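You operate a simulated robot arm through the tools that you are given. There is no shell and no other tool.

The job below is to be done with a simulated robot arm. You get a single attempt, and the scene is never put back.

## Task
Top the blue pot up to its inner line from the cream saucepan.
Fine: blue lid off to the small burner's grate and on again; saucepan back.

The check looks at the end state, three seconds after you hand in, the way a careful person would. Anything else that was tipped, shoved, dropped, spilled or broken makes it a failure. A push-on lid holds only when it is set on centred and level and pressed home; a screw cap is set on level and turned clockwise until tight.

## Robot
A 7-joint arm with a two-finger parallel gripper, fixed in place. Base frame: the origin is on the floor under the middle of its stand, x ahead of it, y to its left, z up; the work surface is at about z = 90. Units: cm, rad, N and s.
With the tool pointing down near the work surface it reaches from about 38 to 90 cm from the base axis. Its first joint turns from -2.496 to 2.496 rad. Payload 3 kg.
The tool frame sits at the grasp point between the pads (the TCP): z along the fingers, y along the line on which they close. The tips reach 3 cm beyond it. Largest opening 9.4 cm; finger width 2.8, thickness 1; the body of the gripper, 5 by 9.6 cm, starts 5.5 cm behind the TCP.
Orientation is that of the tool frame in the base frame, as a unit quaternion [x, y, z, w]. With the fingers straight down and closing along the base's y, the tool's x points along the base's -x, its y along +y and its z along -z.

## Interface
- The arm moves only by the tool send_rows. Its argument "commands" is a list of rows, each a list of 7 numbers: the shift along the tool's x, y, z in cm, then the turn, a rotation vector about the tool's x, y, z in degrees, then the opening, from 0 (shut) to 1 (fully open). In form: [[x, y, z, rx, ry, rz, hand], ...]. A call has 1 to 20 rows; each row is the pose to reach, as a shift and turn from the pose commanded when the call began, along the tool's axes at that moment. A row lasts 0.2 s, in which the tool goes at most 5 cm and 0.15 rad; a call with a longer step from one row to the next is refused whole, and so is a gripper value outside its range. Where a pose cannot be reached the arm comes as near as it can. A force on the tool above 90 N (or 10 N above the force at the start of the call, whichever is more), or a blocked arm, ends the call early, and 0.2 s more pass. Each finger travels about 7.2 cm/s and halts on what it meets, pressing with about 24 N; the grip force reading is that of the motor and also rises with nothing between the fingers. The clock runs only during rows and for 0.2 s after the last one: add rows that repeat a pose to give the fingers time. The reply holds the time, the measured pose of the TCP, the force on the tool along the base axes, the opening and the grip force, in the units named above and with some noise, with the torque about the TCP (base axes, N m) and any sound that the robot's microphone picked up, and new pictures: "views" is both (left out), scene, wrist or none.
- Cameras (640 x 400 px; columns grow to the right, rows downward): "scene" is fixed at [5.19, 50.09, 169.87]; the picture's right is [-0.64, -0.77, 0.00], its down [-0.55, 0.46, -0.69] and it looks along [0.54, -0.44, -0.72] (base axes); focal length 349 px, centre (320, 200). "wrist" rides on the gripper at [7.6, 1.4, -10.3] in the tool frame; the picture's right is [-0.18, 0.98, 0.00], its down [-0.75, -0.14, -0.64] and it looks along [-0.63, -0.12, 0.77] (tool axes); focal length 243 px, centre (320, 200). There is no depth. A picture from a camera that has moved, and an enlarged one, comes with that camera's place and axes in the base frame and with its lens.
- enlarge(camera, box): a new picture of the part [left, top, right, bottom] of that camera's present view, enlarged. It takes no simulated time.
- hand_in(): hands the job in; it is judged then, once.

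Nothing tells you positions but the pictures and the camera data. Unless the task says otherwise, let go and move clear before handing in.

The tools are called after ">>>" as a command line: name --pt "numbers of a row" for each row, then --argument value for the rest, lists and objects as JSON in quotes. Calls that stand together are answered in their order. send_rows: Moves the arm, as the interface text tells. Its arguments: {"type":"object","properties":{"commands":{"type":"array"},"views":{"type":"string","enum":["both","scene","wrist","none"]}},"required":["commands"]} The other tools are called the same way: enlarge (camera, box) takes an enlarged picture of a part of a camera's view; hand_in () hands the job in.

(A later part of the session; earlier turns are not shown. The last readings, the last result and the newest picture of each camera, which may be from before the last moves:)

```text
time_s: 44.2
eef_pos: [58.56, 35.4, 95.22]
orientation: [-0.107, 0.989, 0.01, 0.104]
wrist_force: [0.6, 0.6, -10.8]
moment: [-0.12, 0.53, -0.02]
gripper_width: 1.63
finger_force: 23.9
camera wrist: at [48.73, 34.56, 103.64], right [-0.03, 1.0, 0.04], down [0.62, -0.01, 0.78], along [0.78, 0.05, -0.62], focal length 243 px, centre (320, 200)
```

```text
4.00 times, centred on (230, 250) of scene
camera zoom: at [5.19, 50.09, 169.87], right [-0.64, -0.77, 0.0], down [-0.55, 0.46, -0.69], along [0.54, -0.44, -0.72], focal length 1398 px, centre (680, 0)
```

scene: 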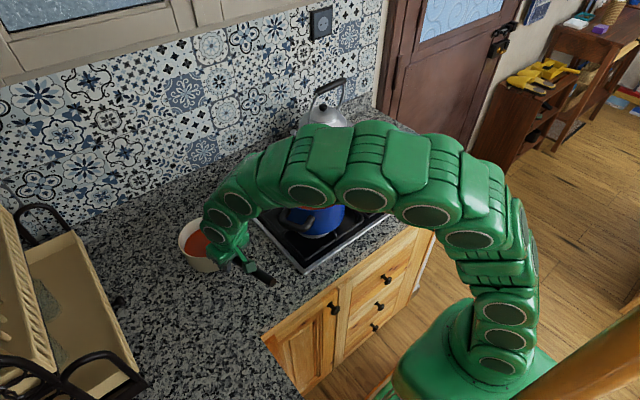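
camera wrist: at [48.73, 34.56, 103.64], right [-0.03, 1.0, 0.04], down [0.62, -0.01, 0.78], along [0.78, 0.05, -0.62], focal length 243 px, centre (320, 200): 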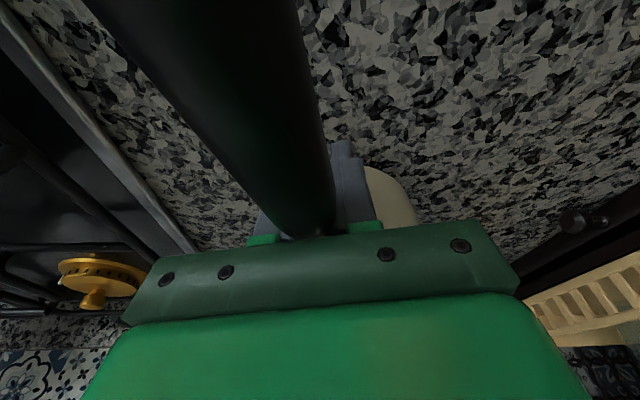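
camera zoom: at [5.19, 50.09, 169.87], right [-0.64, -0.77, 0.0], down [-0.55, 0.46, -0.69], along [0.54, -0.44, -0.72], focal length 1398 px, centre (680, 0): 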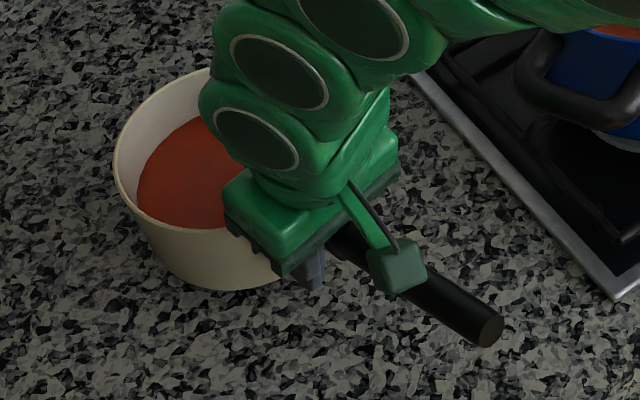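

The pan stayed fixed relative to the gripper and the load is about 11 N, so it seems to be fully lifted and level. I'll raise it further and confirm.

>>> send_rows --pt "-0.06 0 -0.3 0 0 0 0" --pt "-0.17 0 -0.8 0 0 0 0" --pt "-0.31 0 -1.5 0 0 0 0" --pt "-0.48 0 -2.3 0 0 0 0" --pt "-0.62 0 -3.0 0 0 0 0" --pt "-0.73 0 -3.5 0 0 0 0" --pt "-0.73 0 -3.5 0 0 0 0" --pt "-0.73 0 -3.5 0 0 0 0"

>>> enlarge --camera "wrist" --box '[220, 60, 440, 250]'

>>> enlarge --camera "scene" --box '[160, 200, 300, 300]'

```text
time_s: 46.0
eef_pos: [58.54, 35.36, 98.87]
orientation: [-0.106, 0.989, 0.01, 0.104]
wrist_force: [1.0, 0.3, -10.8]
moment: [-0.08, 0.53, 0.02]
gripper_width: 1.61
finger_force: 24.1
camera wrist: at [48.73, 34.55, 107.28], right [-0.03, 1.0, 0.04], down [0.62, -0.01, 0.78], along [0.78, 0.05, -0.62], focal length 243 px, centre (320, 200)
```

scene: 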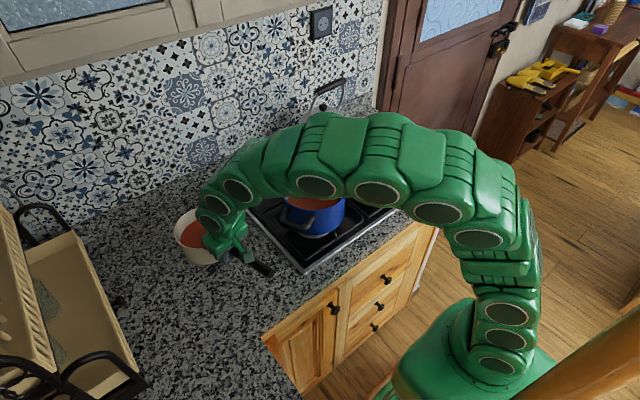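
wrist: 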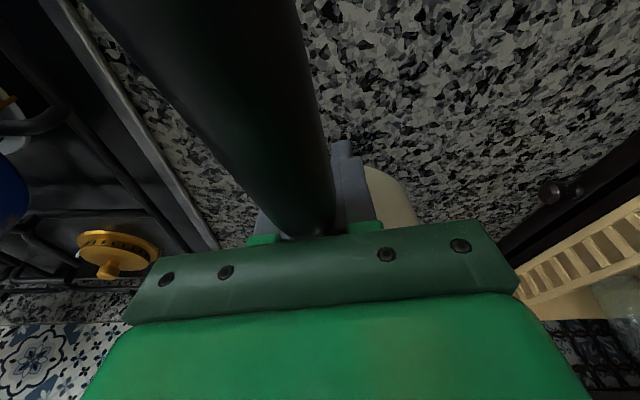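

```text
2.11 times, centred on (330, 155) of wrist
camera zoom: at [48.73, 34.55, 107.28], right [-0.03, 1.0, 0.04], down [0.62, -0.01, 0.78], along [0.78, 0.05, -0.62], focal length 511 px, centre (299, 295)
```

zoom: 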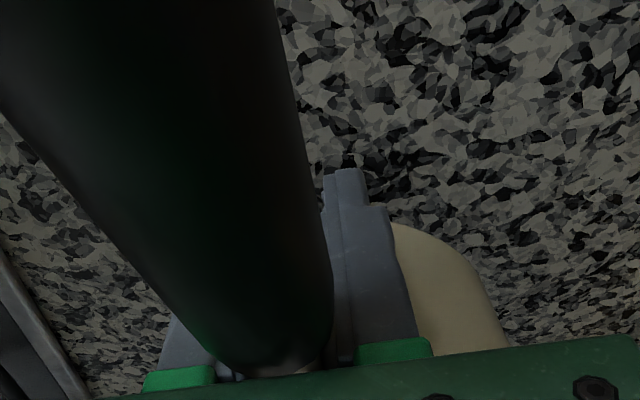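

```text
4.00 times, centred on (230, 250) of scene
camera zoom: at [5.19, 50.09, 169.87], right [-0.64, -0.77, 0.0], down [-0.55, 0.46, -0.69], along [0.54, -0.44, -0.72], focal length 1398 px, centre (680, 0)
```

zoom: 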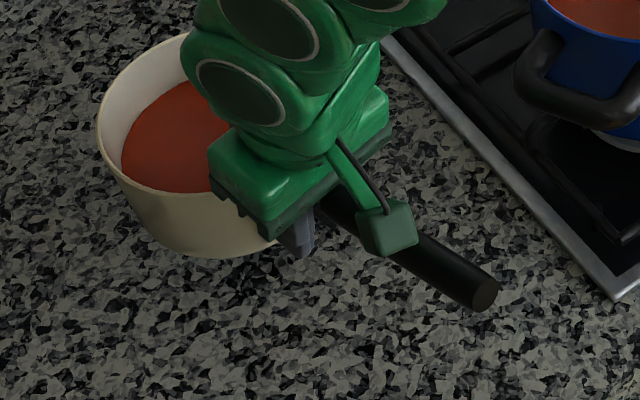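

The pan is up, level and firmly braced (10.8 N). I'll raise it smoothly until its base is well above the pot's rim.

>>> send_rows --pt "-0.06 0 -0.29 0 0 0 0" --pt "-0.19 0 -0.88 0 0 0 0" --pt "-0.37 0 -1.76 0 0 0 0" --pt "-0.62 0 -2.93 0 0 0 0" --pt "-0.92 0 -4.3 0 0 0 0" --pt "-1.23 0 -5.77 0 0 0 0" --pt "-1.54 0 -7.24 0 0 0 0" --pt "-1.87 0 -8.8 0 0 0 0" --pt "-2.2 0 -10.37 0 0 0 0" --pt "-2.54 0 -11.93 0 0 0 0" --pt "-2.87 0 -13.5 0 0 0 0" --pt "-3.18 0 -14.96 0 0 0 0" --pt "-3.47 0 -16.33 0 0 0 0" --pt "-3.7 0 -17.41 0 0 0 0" --pt "-3.87 0 -18.19 0 0 0 0" --pt "-3.97 0 -18.68 0 0 0 0" --pt "-3.97 0 -18.68 0 0 0 0"

>>> enlarge --camera "scene" --box '[150, 160, 310, 290]'

```text
time_s: 49.6
eef_pos: [58.48, 35.46, 117.97]
orientation: [-0.106, 0.989, 0.01, 0.104]
wrist_force: [0.0, 0.2, -10.2]
moment: [-0.1, 0.51, -0.01]
gripper_width: 1.62
finger_force: 23.7
camera wrist: at [48.81, 34.59, 126.35], right [-0.03, 1.0, 0.04], down [0.62, -0.01, 0.78], along [0.78, 0.05, -0.62], focal length 243 px, centre (320, 200)
```

scene: 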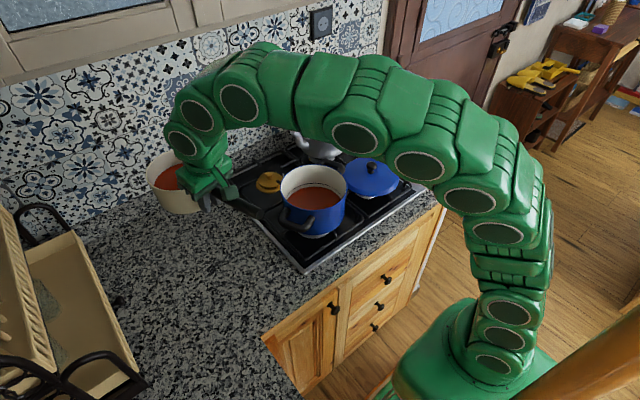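
wrist: 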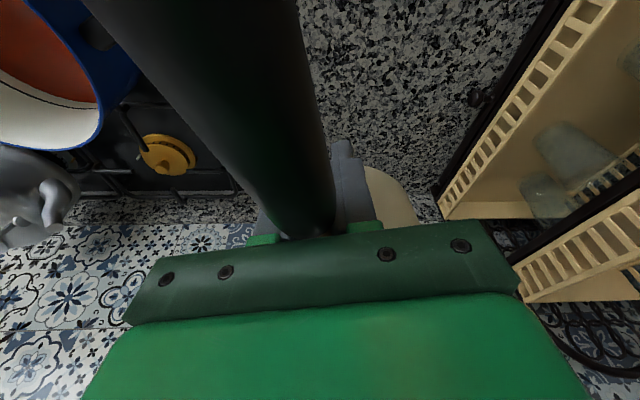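

```text
3.08 times, centred on (230, 225) of scene
camera zoom: at [5.19, 50.09, 169.87], right [-0.64, -0.77, 0.0], down [-0.55, 0.46, -0.69], along [0.54, -0.44, -0.72], focal length 1075 px, centre (597, 123)
```

zoom: 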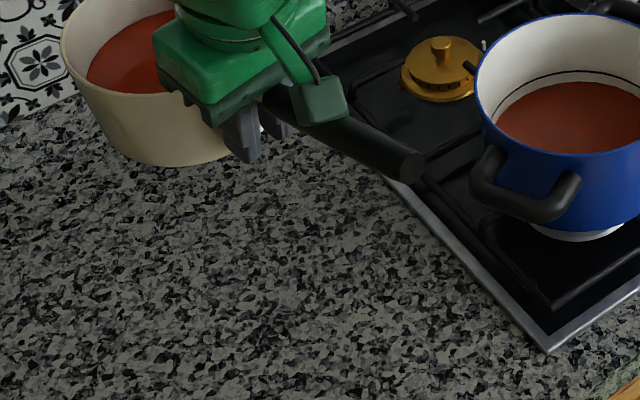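

The sauce is steady and the pan level. I'll glide it across, level and smooth, so it hangs over the pot with its handle toward the robot.

>>> send_rows --pt "0.25 -0.31 -0.05 0 0 0 0" --pt "0.75 -0.92 -0.16 0 0 0 0" --pt "1.49 -1.85 -0.32 0 0 0 0" --pt "2.49 -3.08 -0.53 0 0 0 0" --pt "3.8 -4.7 -0.81 0 0 0 0" --pt "5.1 -6.32 -1.08 0 0 0 0" --pt "6.41 -7.94 -1.36 0 0 0 0" --pt "7.72 -9.56 -1.64 0 0 0 0" --pt "9.02 -11.18 -1.92 0 0 0 0" --pt "10.33 -12.8 -2.2 0 0 0 0" --pt "11.64 -14.42 -2.47 0 0 0 0" --pt "12.94 -16.04 -2.75 0 0 0 0" --pt "14.25 -17.66 -3.03 0 0 0 0" --pt "15.56 -19.28 -3.31 0 0 0 0" --pt "16.86 -20.9 -3.58 0 0 0 0" --pt "18.17 -22.52 -3.86 0 0 0 0" --pt "19.17 -23.75 -4.07 0 0 0 0" --pt "19.91 -24.68 -4.23 0 0 0 0" --pt "20.41 -25.29 -4.34 0 0 0 0" --pt "20.66 -25.6 -4.39 0 0 0 0"

>>> enlarge --camera "scene" --box '[240, 110, 420, 250]'

>>> enlarge --camera "wrist" --box '[220, 60, 440, 250]'

```text
time_s: 53.8
eef_pos: [43.33, 5.95, 118.08]
orientation: [-0.107, 0.989, 0.01, 0.104]
wrist_force: [0.3, 0.6, -10.7]
moment: [-0.08, 0.53, 0.03]
gripper_width: 1.63
finger_force: 24.1
camera wrist: at [33.6, 5.09, 126.5], right [-0.03, 1.0, 0.04], down [0.62, -0.01, 0.79], along [0.78, 0.05, -0.62], focal length 243 px, centre (320, 200)
```

scene: 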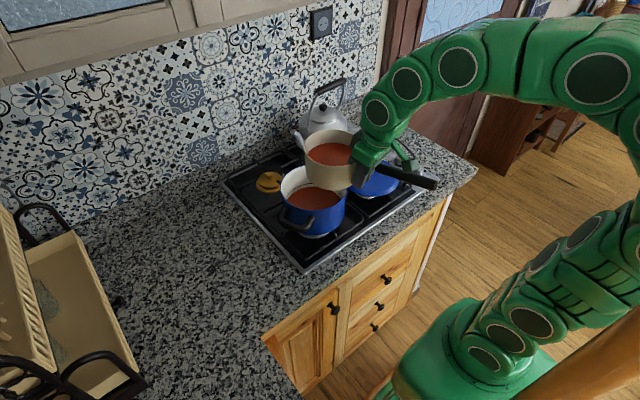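
wrist: 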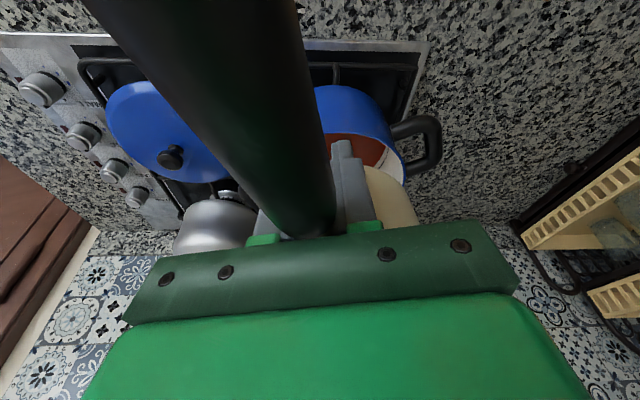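

```text
2.86 times, centred on (330, 180) of scene
camera zoom: at [5.19, 50.09, 169.87], right [-0.64, -0.77, 0.0], down [-0.55, 0.46, -0.69], along [0.54, -0.44, -0.72], focal length 998 px, centre (291, 257)
```

zoom: 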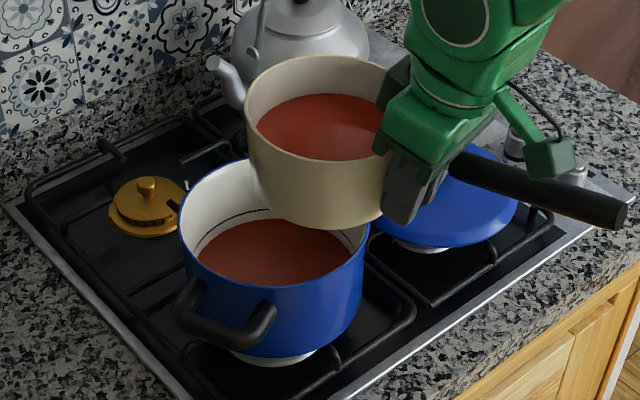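

```text
2.11 times, centred on (330, 155) of wrist
camera zoom: at [33.6, 5.09, 126.5], right [-0.03, 1.0, 0.04], down [0.62, -0.01, 0.79], along [0.78, 0.05, -0.62], focal length 511 px, centre (299, 295)
```

zoom: 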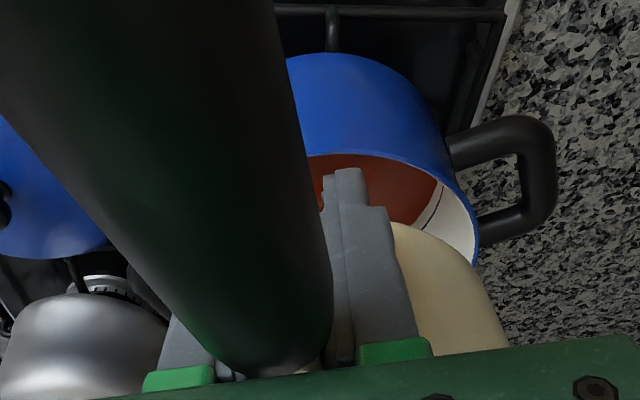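

The pan is over the pot with its far lip above the pot's centre, and I can see both surfaces. I'll tip it nose-down 15° slowly, well below the spill angle, and bring the lip lower to check reach and grip.

>>> send_rows --pt "0.1 -0.01 0.11 0 0.75 0 0" --pt "0.31 -0.04 0.34 0 2.25 0 0" --pt "0.62 -0.07 0.68 0 4.5 0 0" --pt "0.93 -0.11 1.01 0 6.75 0 0" --pt "1.24 -0.14 1.35 0 9 0 0" --pt "1.55 -0.18 1.69 0 11.25 0 0" --pt "1.82 -0.21 1.98 0 13.2 0 0" --pt "1.99 -0.23 2.16 0 14.4 0 0" --pt "2.07 -0.24 2.25 0 15 0 0" --pt "2.07 -0.24 2.25 0 15 0 0" --pt "2.07 -0.24 2.25 0 15 0 0"

>>> enlarge --camera "scene" --box '[240, 110, 420, 250]'

>>> enlarge --camera "wrist" --box '[220, 60, 440, 250]'

```text
time_s: 56.2
eef_pos: [41.94, 5.31, 115.11]
orientation: [-0.107, 0.994, -0.005, -0.026]
wrist_force: [0.6, -0.4, -10.6]
moment: [-0.09, 0.48, -0.01]
gripper_width: 1.62
finger_force: 24.0
camera wrist: at [34.58, 5.09, 125.9], right [-0.03, 1.0, -0.01], down [0.8, 0.03, 0.6], along [0.6, 0.01, -0.8], focal length 243 px, centre (320, 200)
```

scene: 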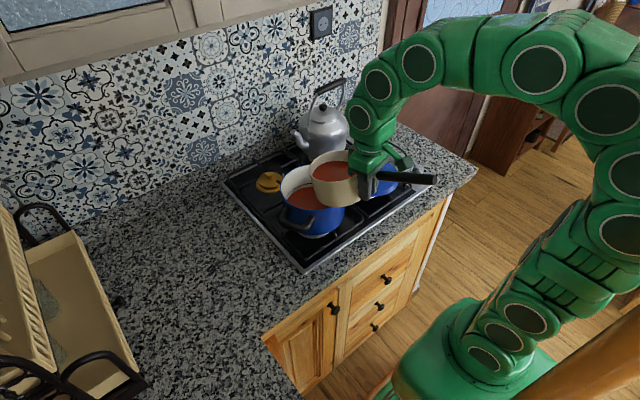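
wrist: 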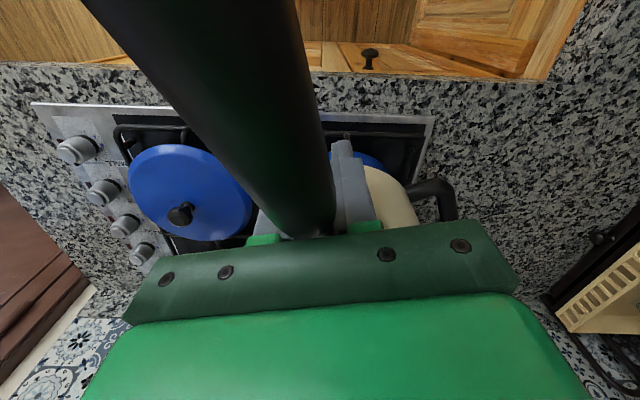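

```text
2.86 times, centred on (330, 180) of scene
camera zoom: at [5.19, 50.09, 169.87], right [-0.64, -0.77, 0.0], down [-0.55, 0.46, -0.69], along [0.54, -0.44, -0.72], focal length 998 px, centre (291, 257)
```

zoom: 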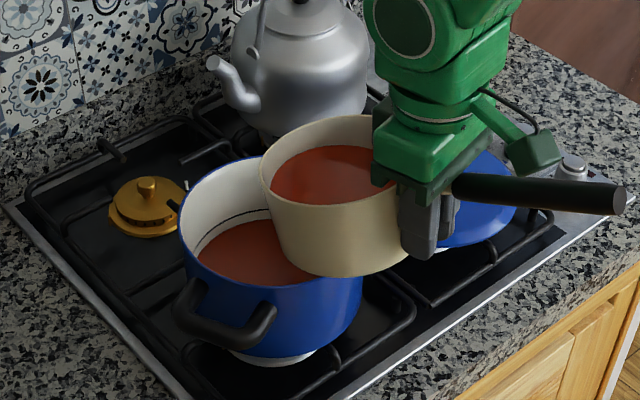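

```text
2.11 times, centred on (330, 155) of wrist
camera zoom: at [34.58, 5.09, 125.9], right [-0.03, 1.0, -0.01], down [0.8, 0.03, 0.6], along [0.6, 0.01, -0.8], focal length 511 px, centre (299, 295)
```

zoom: 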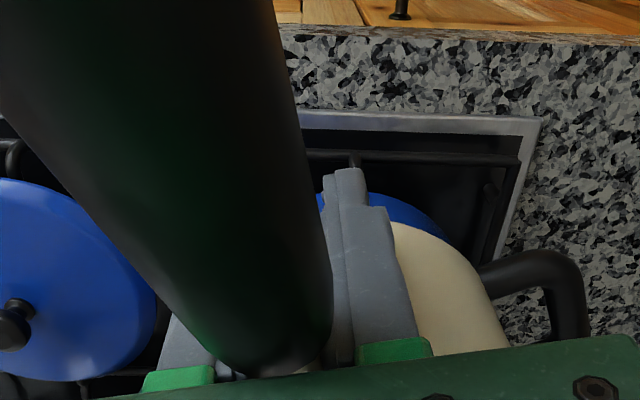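

Reach and grip hold at 15°, and the sauce is near the lip. I'll take a baseline close-up of the pot's line, then tilt gradually about the lip to 22°.

>>> enlarge --camera "scene" --box '[285, 155, 355, 215]'

>>> send_rows --pt "-0.02 0 -0.26 0 1 0 0" --pt "-0.06 0 -0.66 0 2.5 0 0" --pt "-0.1 0 -1.05 0 4 0 0" --pt "-0.15 0 -1.45 0 5.5 0 0" --pt "-0.19 0 -1.84 0 7 0 0" --pt "-0.19 0 -1.84 0 7 0 0" --pt "-0.19 0 -1.84 0 7 0 0" --views "scene"

>>> enlarge --camera "scene" --box '[270, 120, 400, 220]'

```text
6.67 times, centred on (320, 185) of scene
camera zoom: at [5.19, 50.09, 169.87], right [-0.64, -0.77, 0.0], down [-0.55, 0.46, -0.69], along [0.54, -0.44, -0.72], focal length 2330 px, centre (320, 300)
```

zoom: 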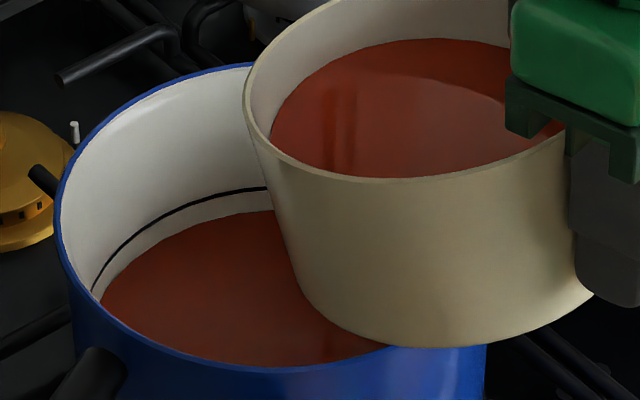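

```text
time_s: 57.8
eef_pos: [42.22, 5.32, 117.14]
orientation: [-0.107, 0.99, -0.01, -0.087]
wrist_force: [0.2, -0.5, -10.7]
moment: [-0.07, 0.41, 0.0]
gripper_width: 1.6
finger_force: 23.7
```

scene: 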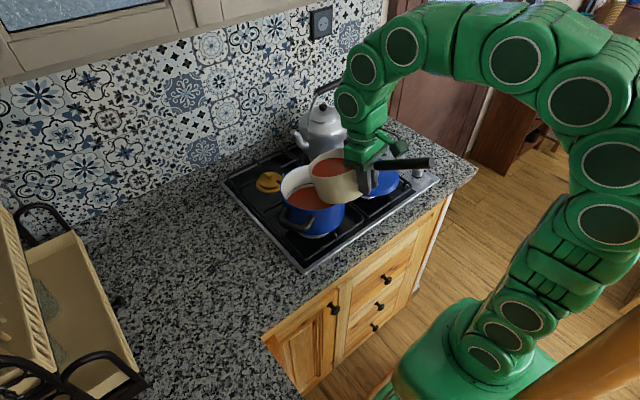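

```text
4.00 times, centred on (335, 170) of scene
camera zoom: at [5.19, 50.09, 169.87], right [-0.64, -0.77, 0.0], down [-0.55, 0.46, -0.69], along [0.54, -0.44, -0.72], focal length 1398 px, centre (260, 320)
```

zoom: 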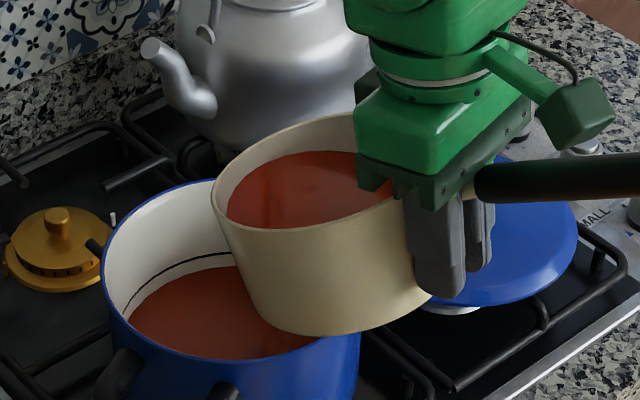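

Tilt 22°, no flow yet and the pan is still firmly held. I'll continue about the lip to 26°.

>>> send_rows --pt "-0.1 0 -0.25 0 1 0 0" --pt "-0.21 0 -0.5 0 2 0 0" --pt "-0.33 0 -0.75 0 3 0 0" --pt "-0.45 0 -0.99 0 4 0 0" --pt "-0.45 0 -0.99 0 4 0 0" --pt "-0.45 0 -0.99 0 4 0 0" --views "scene"

>>> enlarge --camera "scene" --box '[270, 130, 380, 220]'

```text
time_s: 59.2
eef_pos: [42.58, 5.6, 117.97]
orientation: [-0.106, 0.987, -0.013, -0.12]
wrist_force: [0.4, -0.9, -11.1]
moment: [-0.08, 0.43, -0.04]
gripper_width: 1.61
finger_force: 23.7
```

scene: 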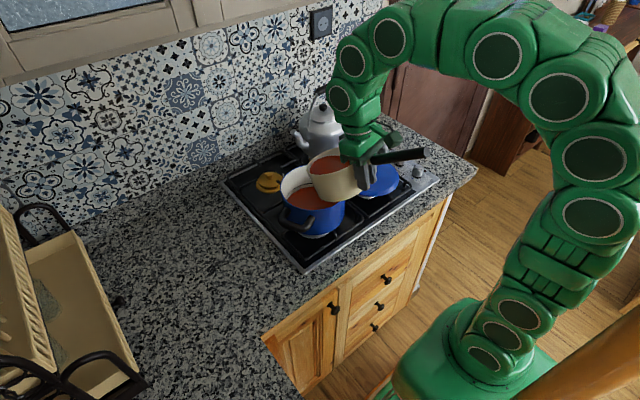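

```text
4.44 times, centred on (325, 175) of scene
camera zoom: at [5.19, 50.09, 169.87], right [-0.64, -0.77, 0.0], down [-0.55, 0.46, -0.69], along [0.54, -0.44, -0.72], focal length 1553 px, centre (298, 311)
```

zoom: 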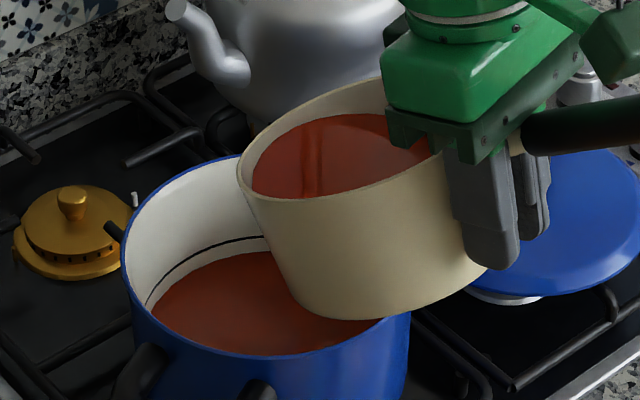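

Still just short of the lip at 26°. I'll go on to 29° in small steps.

>>> send_rows --pt "-0.02 0 -0.26 0 1 0 0" --pt "-0.03 0 -0.53 0 2 0 0" --pt "-0.05 0 -0.79 0 3 0 0" --pt "-0.05 0 -0.79 0 3 0 0" --pt "-0.05 0 -0.79 0 3 0 0" --views "scene"

>>> enlarge --camera "scene" --box '[270, 130, 380, 220]'

```text
time_s: 60.4
eef_pos: [42.97, 5.49, 118.74]
orientation: [-0.104, 0.983, -0.016, -0.147]
wrist_force: [-0.2, -0.8, -10.9]
moment: [-0.06, 0.41, 0.02]
gripper_width: 1.61
finger_force: 23.9
```

scene: 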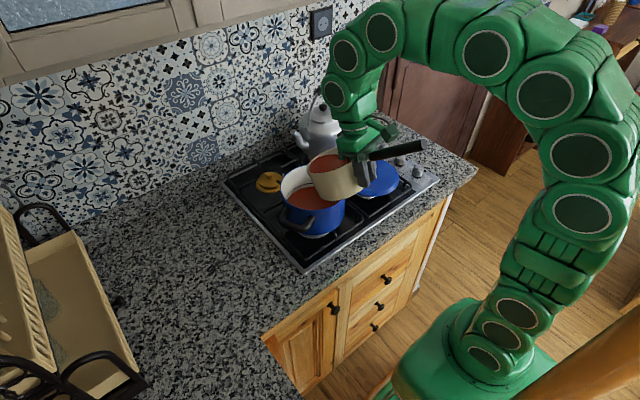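

```text
4.44 times, centred on (325, 175) of scene
camera zoom: at [5.19, 50.09, 169.87], right [-0.64, -0.77, 0.0], down [-0.55, 0.46, -0.69], along [0.54, -0.44, -0.72], focal length 1553 px, centre (298, 311)
```

zoom: 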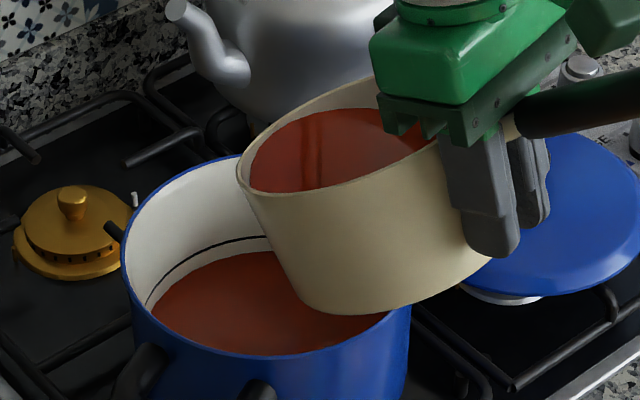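

The surface is nearly at the lip. I'll tilt 3° more.

>>> send_rows --pt "-0.02 0 -0.26 0 1 0 0" --pt "-0.04 0 -0.53 0 2 0 0" --pt "-0.06 0 -0.79 0 3 0 0" --pt "-0.06 0 -0.79 0 3 0 0" --pt "-0.06 0 -0.79 0 3 0 0" --views "scene"

>>> enlarge --camera "scene" --box '[270, 130, 380, 220]'

```text
time_s: 61.6
eef_pos: [43.23, 5.69, 119.47]
orientation: [-0.105, 0.979, -0.019, -0.173]
wrist_force: [0.0, -0.5, -10.5]
moment: [-0.02, 0.36, 0.03]
gripper_width: 1.63
finger_force: 24.1
```

scene: 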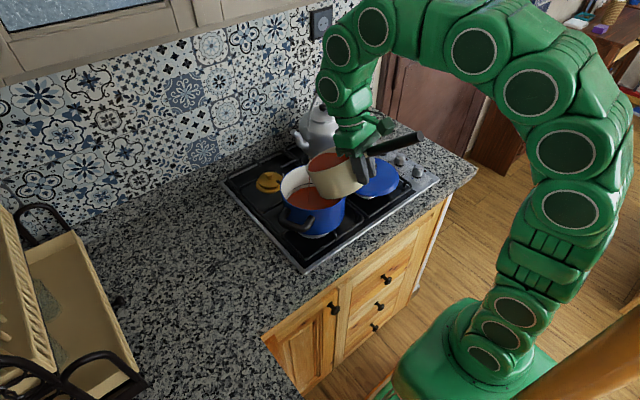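

```text
4.44 times, centred on (325, 175) of scene
camera zoom: at [5.19, 50.09, 169.87], right [-0.64, -0.77, 0.0], down [-0.55, 0.46, -0.69], along [0.54, -0.44, -0.72], focal length 1553 px, centre (298, 311)
```

zoom: 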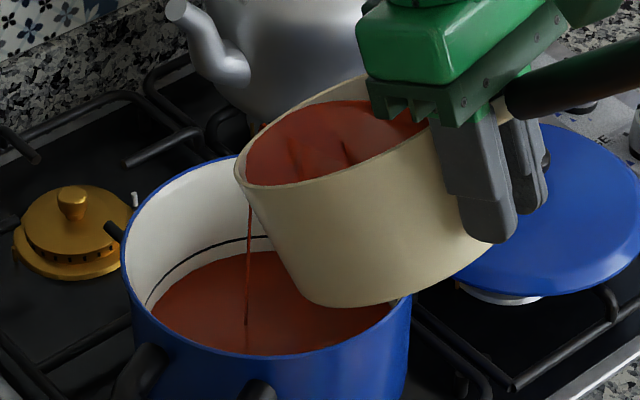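

Pouring has started: a thin stream falls cleanly near the pot's centre. I'll keep tilting slowly about the lip to 36°, then check the level.

>>> send_rows --pt "0 0 0 0 0 0 0" --pt "0 0 0 0 0 0 0" --pt "-0.015 0 -0.27 0 1 0 0" --pt "-0.015 0 -0.27 0 1 0 0" --pt "-0.03 0 -0.53 0 2 0 0" --pt "-0.03 0 -0.53 0 2 0 0" --pt "-0.055 0 -0.79 0 3 0 0" --pt "-0.055 0 -0.79 0 3 0 0" --pt "-0.085 0 -1.05 0 4 0 0" --pt "-0.085 0 -1.05 0 4 0 0" --pt "-0.085 0 -1.05 0 4 0 0" --pt "-0.085 0 -1.05 0 4 0 0" --views "scene"

>>> enlarge --camera "scene" --box '[270, 130, 380, 220]'

>>> enlarge --camera "scene" --box '[285, 160, 345, 210]'

```text
time_s: 64.2
eef_pos: [43.57, 5.77, 120.46]
orientation: [-0.104, 0.973, -0.023, -0.207]
wrist_force: [0.8, -0.2, -10.1]
moment: [-0.07, 0.36, -0.01]
gripper_width: 1.64
finger_force: 23.7
```

scene: 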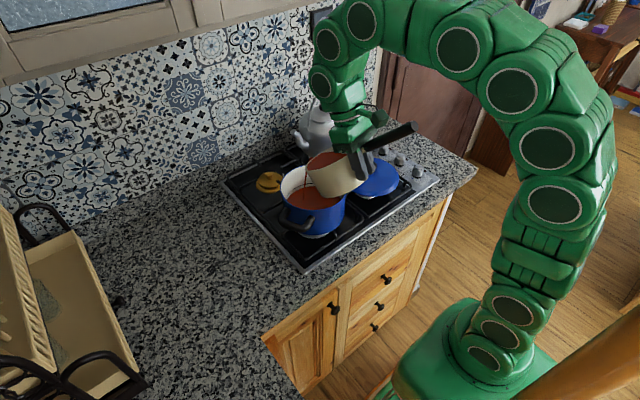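

```text
4.44 times, centred on (325, 175) of scene
camera zoom: at [5.19, 50.09, 169.87], right [-0.64, -0.77, 0.0], down [-0.55, 0.46, -0.69], along [0.54, -0.44, -0.72], focal length 1553 px, centre (298, 311)
```

zoom: 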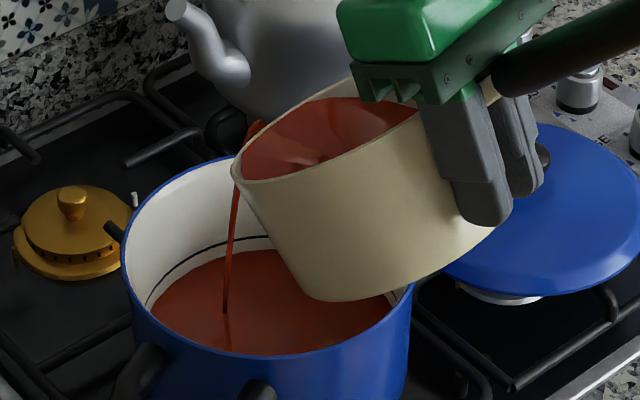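

```text
8.00 times, centred on (315, 185) of scene
camera zoom: at [5.19, 50.09, 169.87], right [-0.64, -0.77, 0.0], down [-0.55, 0.46, -0.69], along [0.54, -0.44, -0.72], focal length 2795 px, centre (360, 320)
```

zoom: 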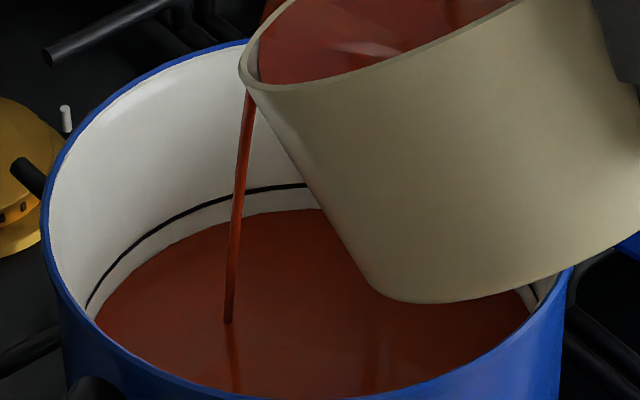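

The stream lands well inside the pot and the level is rising slowly. I'll shift the lip back slightly and continue to 42° at the same gentle rate.

>>> send_rows --pt "0.12 0 -0.2 0 1 0 0" --pt "0.12 0 -0.2 0 1 0 0" --pt "0.25 0 -0.41 0 2 0 0" --pt "0.25 0 -0.41 0 2 0 0" --pt "0.36 0 -0.61 0 3 0 0" --pt "0.36 0 -0.61 0 3 0 0" --pt "0.47 0 -0.81 0 4 0 0" --pt "0.47 0 -0.81 0 4 0 0" --pt "0.53 0 -1.03 0 5 0 0" --pt "0.53 0 -1.03 0 5 0 0" --pt "0.58 0 -1.26 0 6 0 0" --pt "0.58 0 -1.26 0 6 0 0" --views "scene"

>>> enlarge --camera "scene" --box '[270, 130, 380, 220]'

>>> enlarge --camera "scene" --box '[285, 160, 345, 210]'

```text
time_s: 66.8
eef_pos: [43.74, 5.72, 121.18]
orientation: [-0.103, 0.967, -0.026, -0.233]
wrist_force: [-0.3, -1.1, -10.2]
moment: [-0.05, 0.29, 0.0]
gripper_width: 1.64
finger_force: 23.7
out of reach, approached as far as the arm can: row 9, 10, 11, 12
```

scene: 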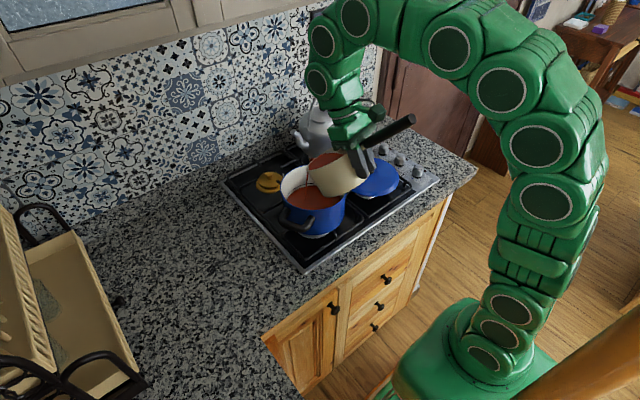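

```text
4.44 times, centred on (325, 175) of scene
camera zoom: at [5.19, 50.09, 169.87], right [-0.64, -0.77, 0.0], down [-0.55, 0.46, -0.69], along [0.54, -0.44, -0.72], focal length 1553 px, centre (298, 311)
```

zoom: 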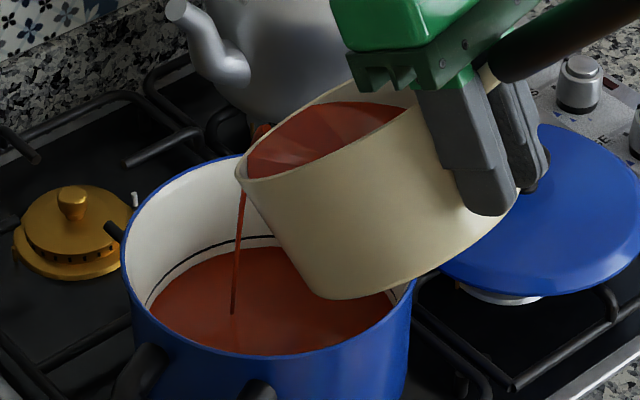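

```text
8.00 times, centred on (315, 185) of scene
camera zoom: at [5.19, 50.09, 169.87], right [-0.64, -0.77, 0.0], down [-0.55, 0.46, -0.69], along [0.54, -0.44, -0.72], focal length 2795 px, centre (360, 320)
```

zoom: 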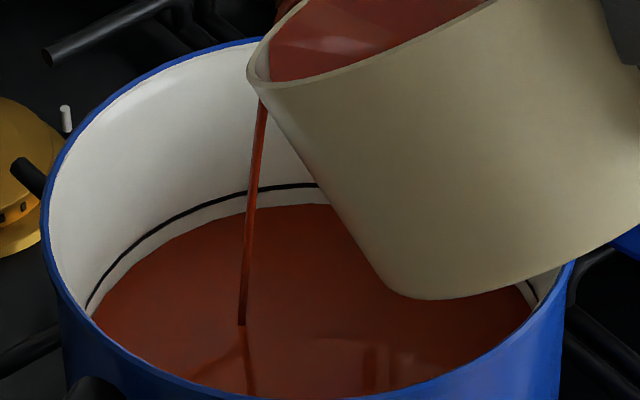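

The arm can't lean back past about 40° in this direction, and roughly a third of the needed amount has gone in. I'll tip the pan back to stop the flow, then swing around the pot to pour from another side where the wrist can lean sideways.

>>> send_rows --pt "0.008 0 1.07 0 -4 0 0" --pt "-0.055 0 2.12 0 -8 0 0" --pt "-0.19 0 3.17 0 -12 0 0" --pt "-0.42 0 4.2 0 -16 0 0" --pt "-0.66 0 5.0 0 -19 0 0" --pt "-0.86 0 5.73 0 -22 0 0" --pt "-0.86 0 5.73 0 -22 0 0" --pt "-0.86 0 5.73 0 -22 0 0" --pt "-0.86 0 5.73 0 -22 0 0"

>>> enlarge --camera "scene" --box '[270, 130, 380, 220]'

>>> enlarge --camera "scene" --box '[285, 160, 345, 210]'

```text
time_s: 68.8
eef_pos: [41.8, 5.32, 115.7]
orientation: [-0.107, 0.993, -0.006, -0.043]
wrist_force: [-0.4, -0.1, -9.0]
moment: [-0.09, 0.38, 0.01]
gripper_width: 1.63
finger_force: 24.1
camera wrist: at [34.83, 5.08, 126.56], right [-0.03, 1.0, -0.02], down [0.82, 0.03, 0.57], along [0.57, 0.0, -0.82], focal length 243 px, centre (320, 200)
```

scene: 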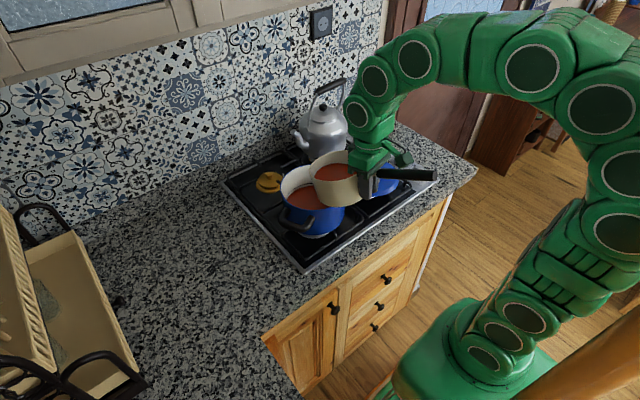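
wrist: 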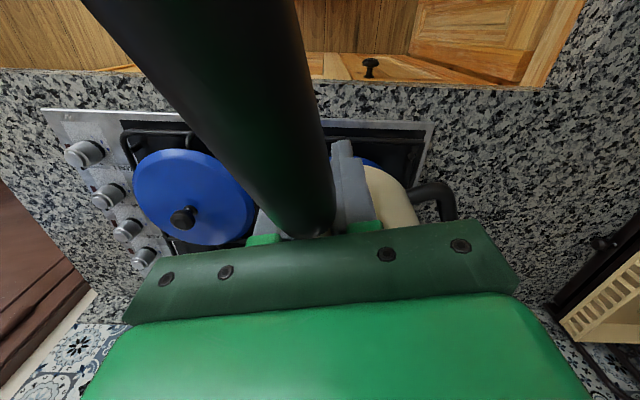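

```text
4.44 times, centred on (325, 175) of scene
camera zoom: at [5.19, 50.09, 169.87], right [-0.64, -0.77, 0.0], down [-0.55, 0.46, -0.69], along [0.54, -0.44, -0.72], focal length 1553 px, centre (298, 311)
```

zoom: 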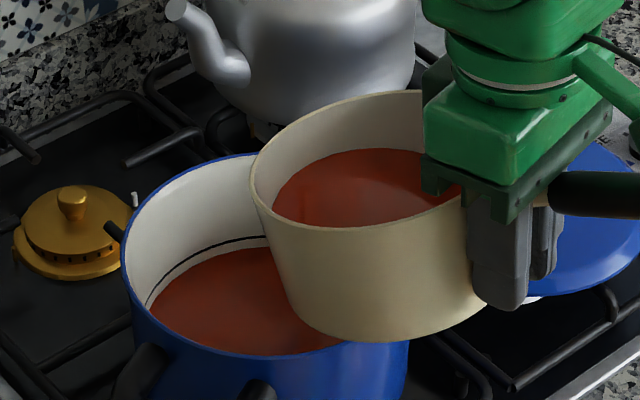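

```text
8.00 times, centred on (315, 185) of scene
camera zoom: at [5.19, 50.09, 169.87], right [-0.64, -0.77, 0.0], down [-0.55, 0.46, -0.69], along [0.54, -0.44, -0.72], focal length 2795 px, centre (360, 320)
```

zoom: 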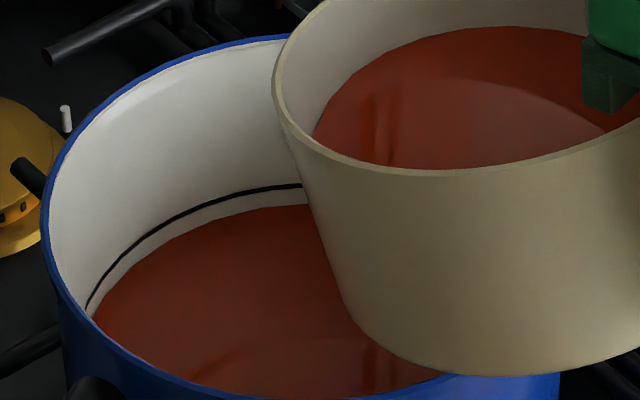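

The flow is stopped and about 0.8 cm remains to the line. I'll swing the pan 60° around its lip, keeping the lip over the pot and lifting a little, so the next pour leans sideways.

>>> send_rows --pt "-0.04 -0.65 -0.13 0.22 0 -2.49 0" --pt "-0.1 -1.57 -0.32 0.52 0 -5.98 0" --pt "-0.16 -2.53 -0.52 0.85 0 -9.66 0" --pt "-0.47 -3.8 -0.8 1.28 0 -14.64 0" --pt "-0.78 -5.06 -1.07 1.72 0 -19.63 0" --pt "-1.31 -6.26 -1.37 2.15 0 -24.6 0" --pt "-1.83 -7.45 -1.67 2.59 0 -29.59 0" --pt "-2.56 -8.53 -1.98 3.03 0 -34.57 0" --pt "-3.28 -9.6 -2.29 3.46 0 -39.55 0" --pt "-4.2 -10.53 -2.37 3.9 0 -44.53 0" --pt "-5.11 -11.46 -2.45 4.33 0 -49.51 0" --pt "-6.18 -12.22 -2.55 4.77 0 -54.49 0" --pt "-6.88 -12.71 -2.61 5.06 0 -57.78 0" --pt "-7.24 -12.97 -2.64 5.2 0 -59.47 0" --pt "-7.24 -12.97 -2.64 5.2 0 -59.47 0"

>>> enlarge --camera "scene" --box '[270, 110, 400, 220]'

>>> enlarge --camera "wrist" --box '[180, 40, 500, 250]'

```text
time_s: 72.0
eef_pos: [51.84, -5.74, 117.83]
orientation: [-0.586, 0.809, -0.027, -0.037]
wrist_force: [-0.6, -0.2, -9.0]
moment: [-0.4, 0.12, -0.05]
gripper_width: 1.63
finger_force: 23.6
camera wrist: at [48.37, -11.86, 128.62], right [-0.88, 0.48, -0.02], down [0.38, 0.72, 0.57], along [0.29, 0.5, -0.82], focal length 243 px, centre (320, 200)
```

scene: 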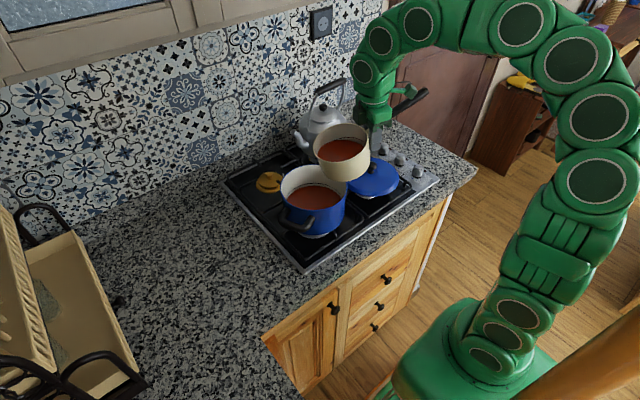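
wrist: 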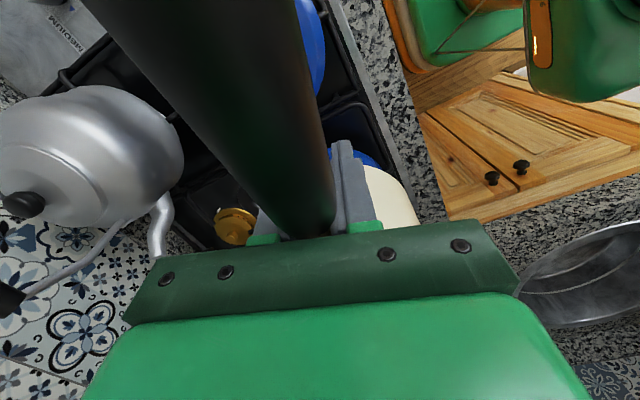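

```text
3.64 times, centred on (335, 165) of scene
camera zoom: at [5.19, 50.09, 169.87], right [-0.64, -0.77, 0.0], down [-0.55, 0.46, -0.69], along [0.54, -0.44, -0.72], focal length 1271 px, centre (266, 327)
```

zoom: 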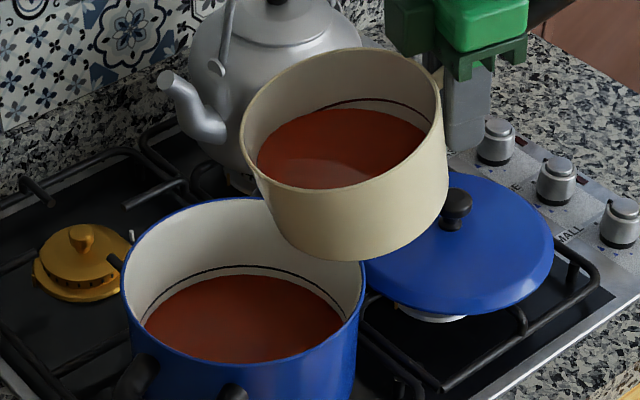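

```text
1.90 times, centred on (340, 145) of wrist
camera zoom: at [48.37, -11.86, 128.62], right [-0.88, 0.48, -0.02], down [0.38, 0.72, 0.57], along [0.29, 0.5, -0.82], focal length 462 px, centre (282, 305)
```

zoom: 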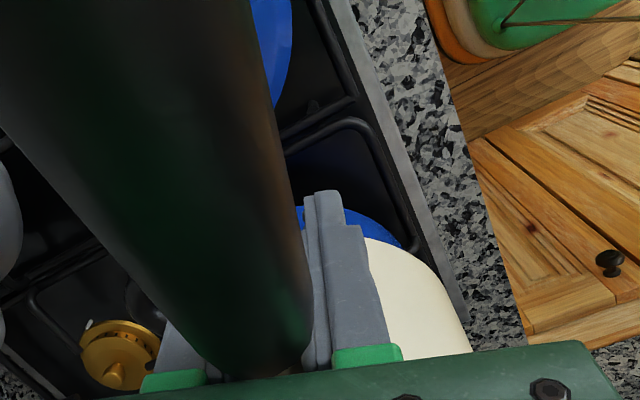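

The swing worked, and now the pot's line and sauce surface are fully visible. I'll zoom in to measure the remaining gap.

>>> enlarge --camera "scene" --box '[280, 160, 350, 220]'

>>> enlarge --camera "scene" --box '[300, 170, 340, 195]'

```text
6.67 times, centred on (315, 190) of scene
camera zoom: at [5.19, 50.09, 169.87], right [-0.64, -0.77, 0.0], down [-0.55, 0.46, -0.69], along [0.54, -0.44, -0.72], focal length 2330 px, centre (353, 267)
```

zoom: 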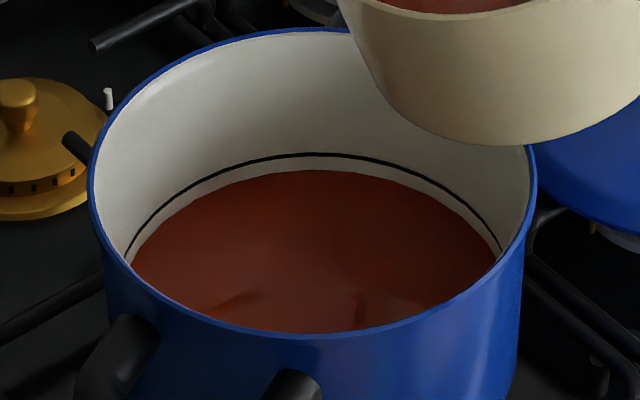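

```text
16.00 times, centred on (320, 182) of scene
camera zoom: at [5.19, 50.09, 169.87], right [-0.64, -0.77, 0.0], down [-0.55, 0.46, -0.69], along [0.54, -0.44, -0.72], focal length 5591 px, centre (320, 480)
```

zoom: 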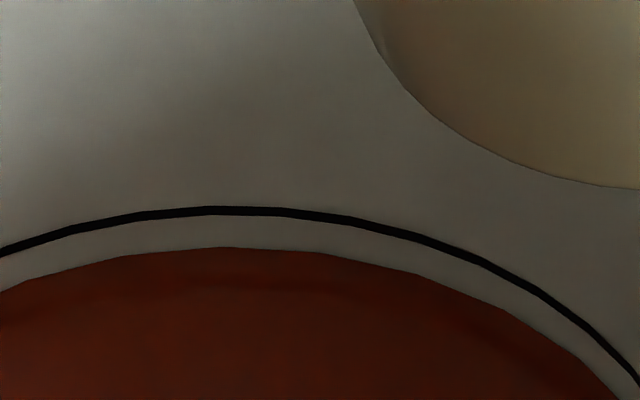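

About 0.94 cm of the original 1.47 cm remains. I'll tilt again from this side: first to 30°, below the flow point, with the lip set slightly back of the pot's centre.

>>> send_rows --pt "0.04 0 -0.11 0 1 0 0" --pt "0.12 0 -0.33 0 3 0 0" --pt "0.19 0 -0.55 0 5 0 0" --pt "0.27 0 -0.78 0 7 0 0" --pt "0.35 0 -1.0 0 9 0 0" --pt "0.42 0 -1.22 0 11 0 0" --pt "0.47 0 -1.37 0 12.4 0 0" --pt "0.5 0 -1.44 0 13 0 0" --pt "0.5 0 -1.44 0 13 0 0" --pt "0.5 0 -1.44 0 13 0 0" --views "scene"

>>> enlarge --camera "scene" --box '[270, 120, 390, 220]'

```text
time_s: 74.2
eef_pos: [51.55, -6.04, 119.18]
orientation: [-0.581, 0.799, -0.092, -0.127]
wrist_force: [0.2, 0.4, -9.5]
moment: [-0.36, 0.13, -0.06]
gripper_width: 1.62
finger_force: 24.5
```

scene: 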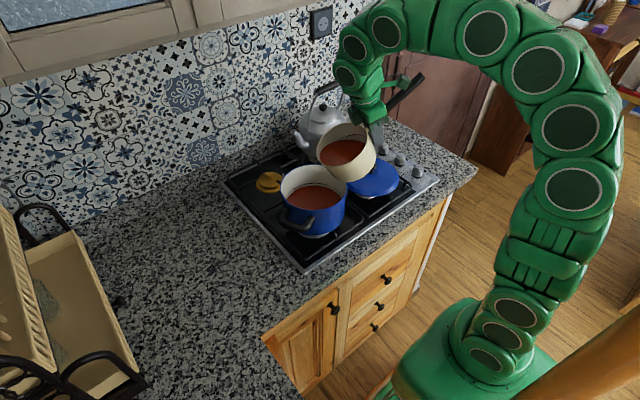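

```text
4.00 times, centred on (330, 170) of scene
camera zoom: at [5.19, 50.09, 169.87], right [-0.64, -0.77, 0.0], down [-0.55, 0.46, -0.69], along [0.54, -0.44, -0.72], focal length 1398 px, centre (280, 320)
```

zoom: 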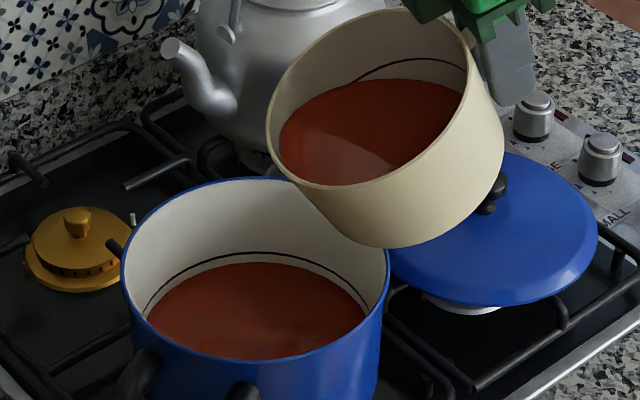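

No flow yet at 30°. I'll continue about the lip to 36°.

>>> send_rows --pt "-0.02 0 -0.27 0 1 0 0" --pt "-0.04 0 -0.53 0 2 0 0" --pt "-0.06 0 -0.8 0 3 0 0" --pt "-0.09 0 -1.06 0 4 0 0" --pt "-0.125 0 -1.32 0 5 0 0" --pt "-0.16 0 -1.58 0 6 0 0" --pt "-0.16 0 -1.58 0 6 0 0" --views "scene"

>>> enlarge --camera "scene" --box '[270, 120, 390, 220]'

```text
time_s: 75.8
eef_pos: [52.0, -5.39, 120.66]
orientation: [-0.575, 0.791, -0.123, -0.169]
wrist_force: [0.1, 0.1, -9.5]
moment: [-0.29, 0.1, 0.01]
gripper_width: 1.63
finger_force: 24.0
```

scene: 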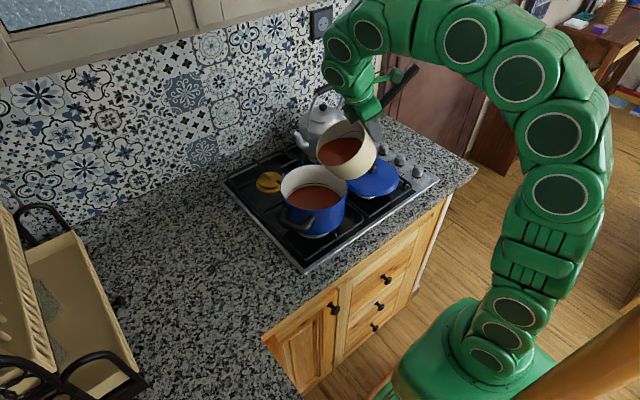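

```text
4.00 times, centred on (330, 170) of scene
camera zoom: at [5.19, 50.09, 169.87], right [-0.64, -0.77, 0.0], down [-0.55, 0.46, -0.69], along [0.54, -0.44, -0.72], focal length 1398 px, centre (280, 320)
```

zoom: 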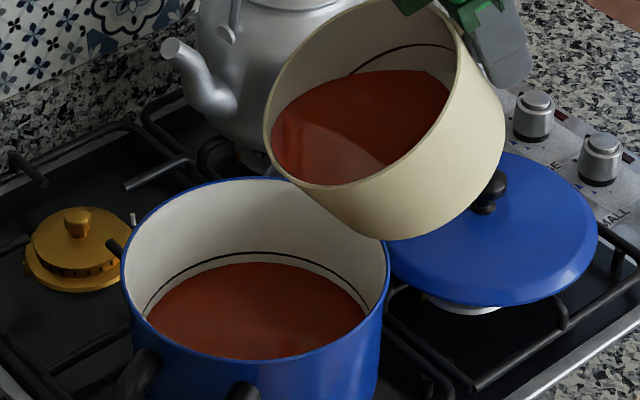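

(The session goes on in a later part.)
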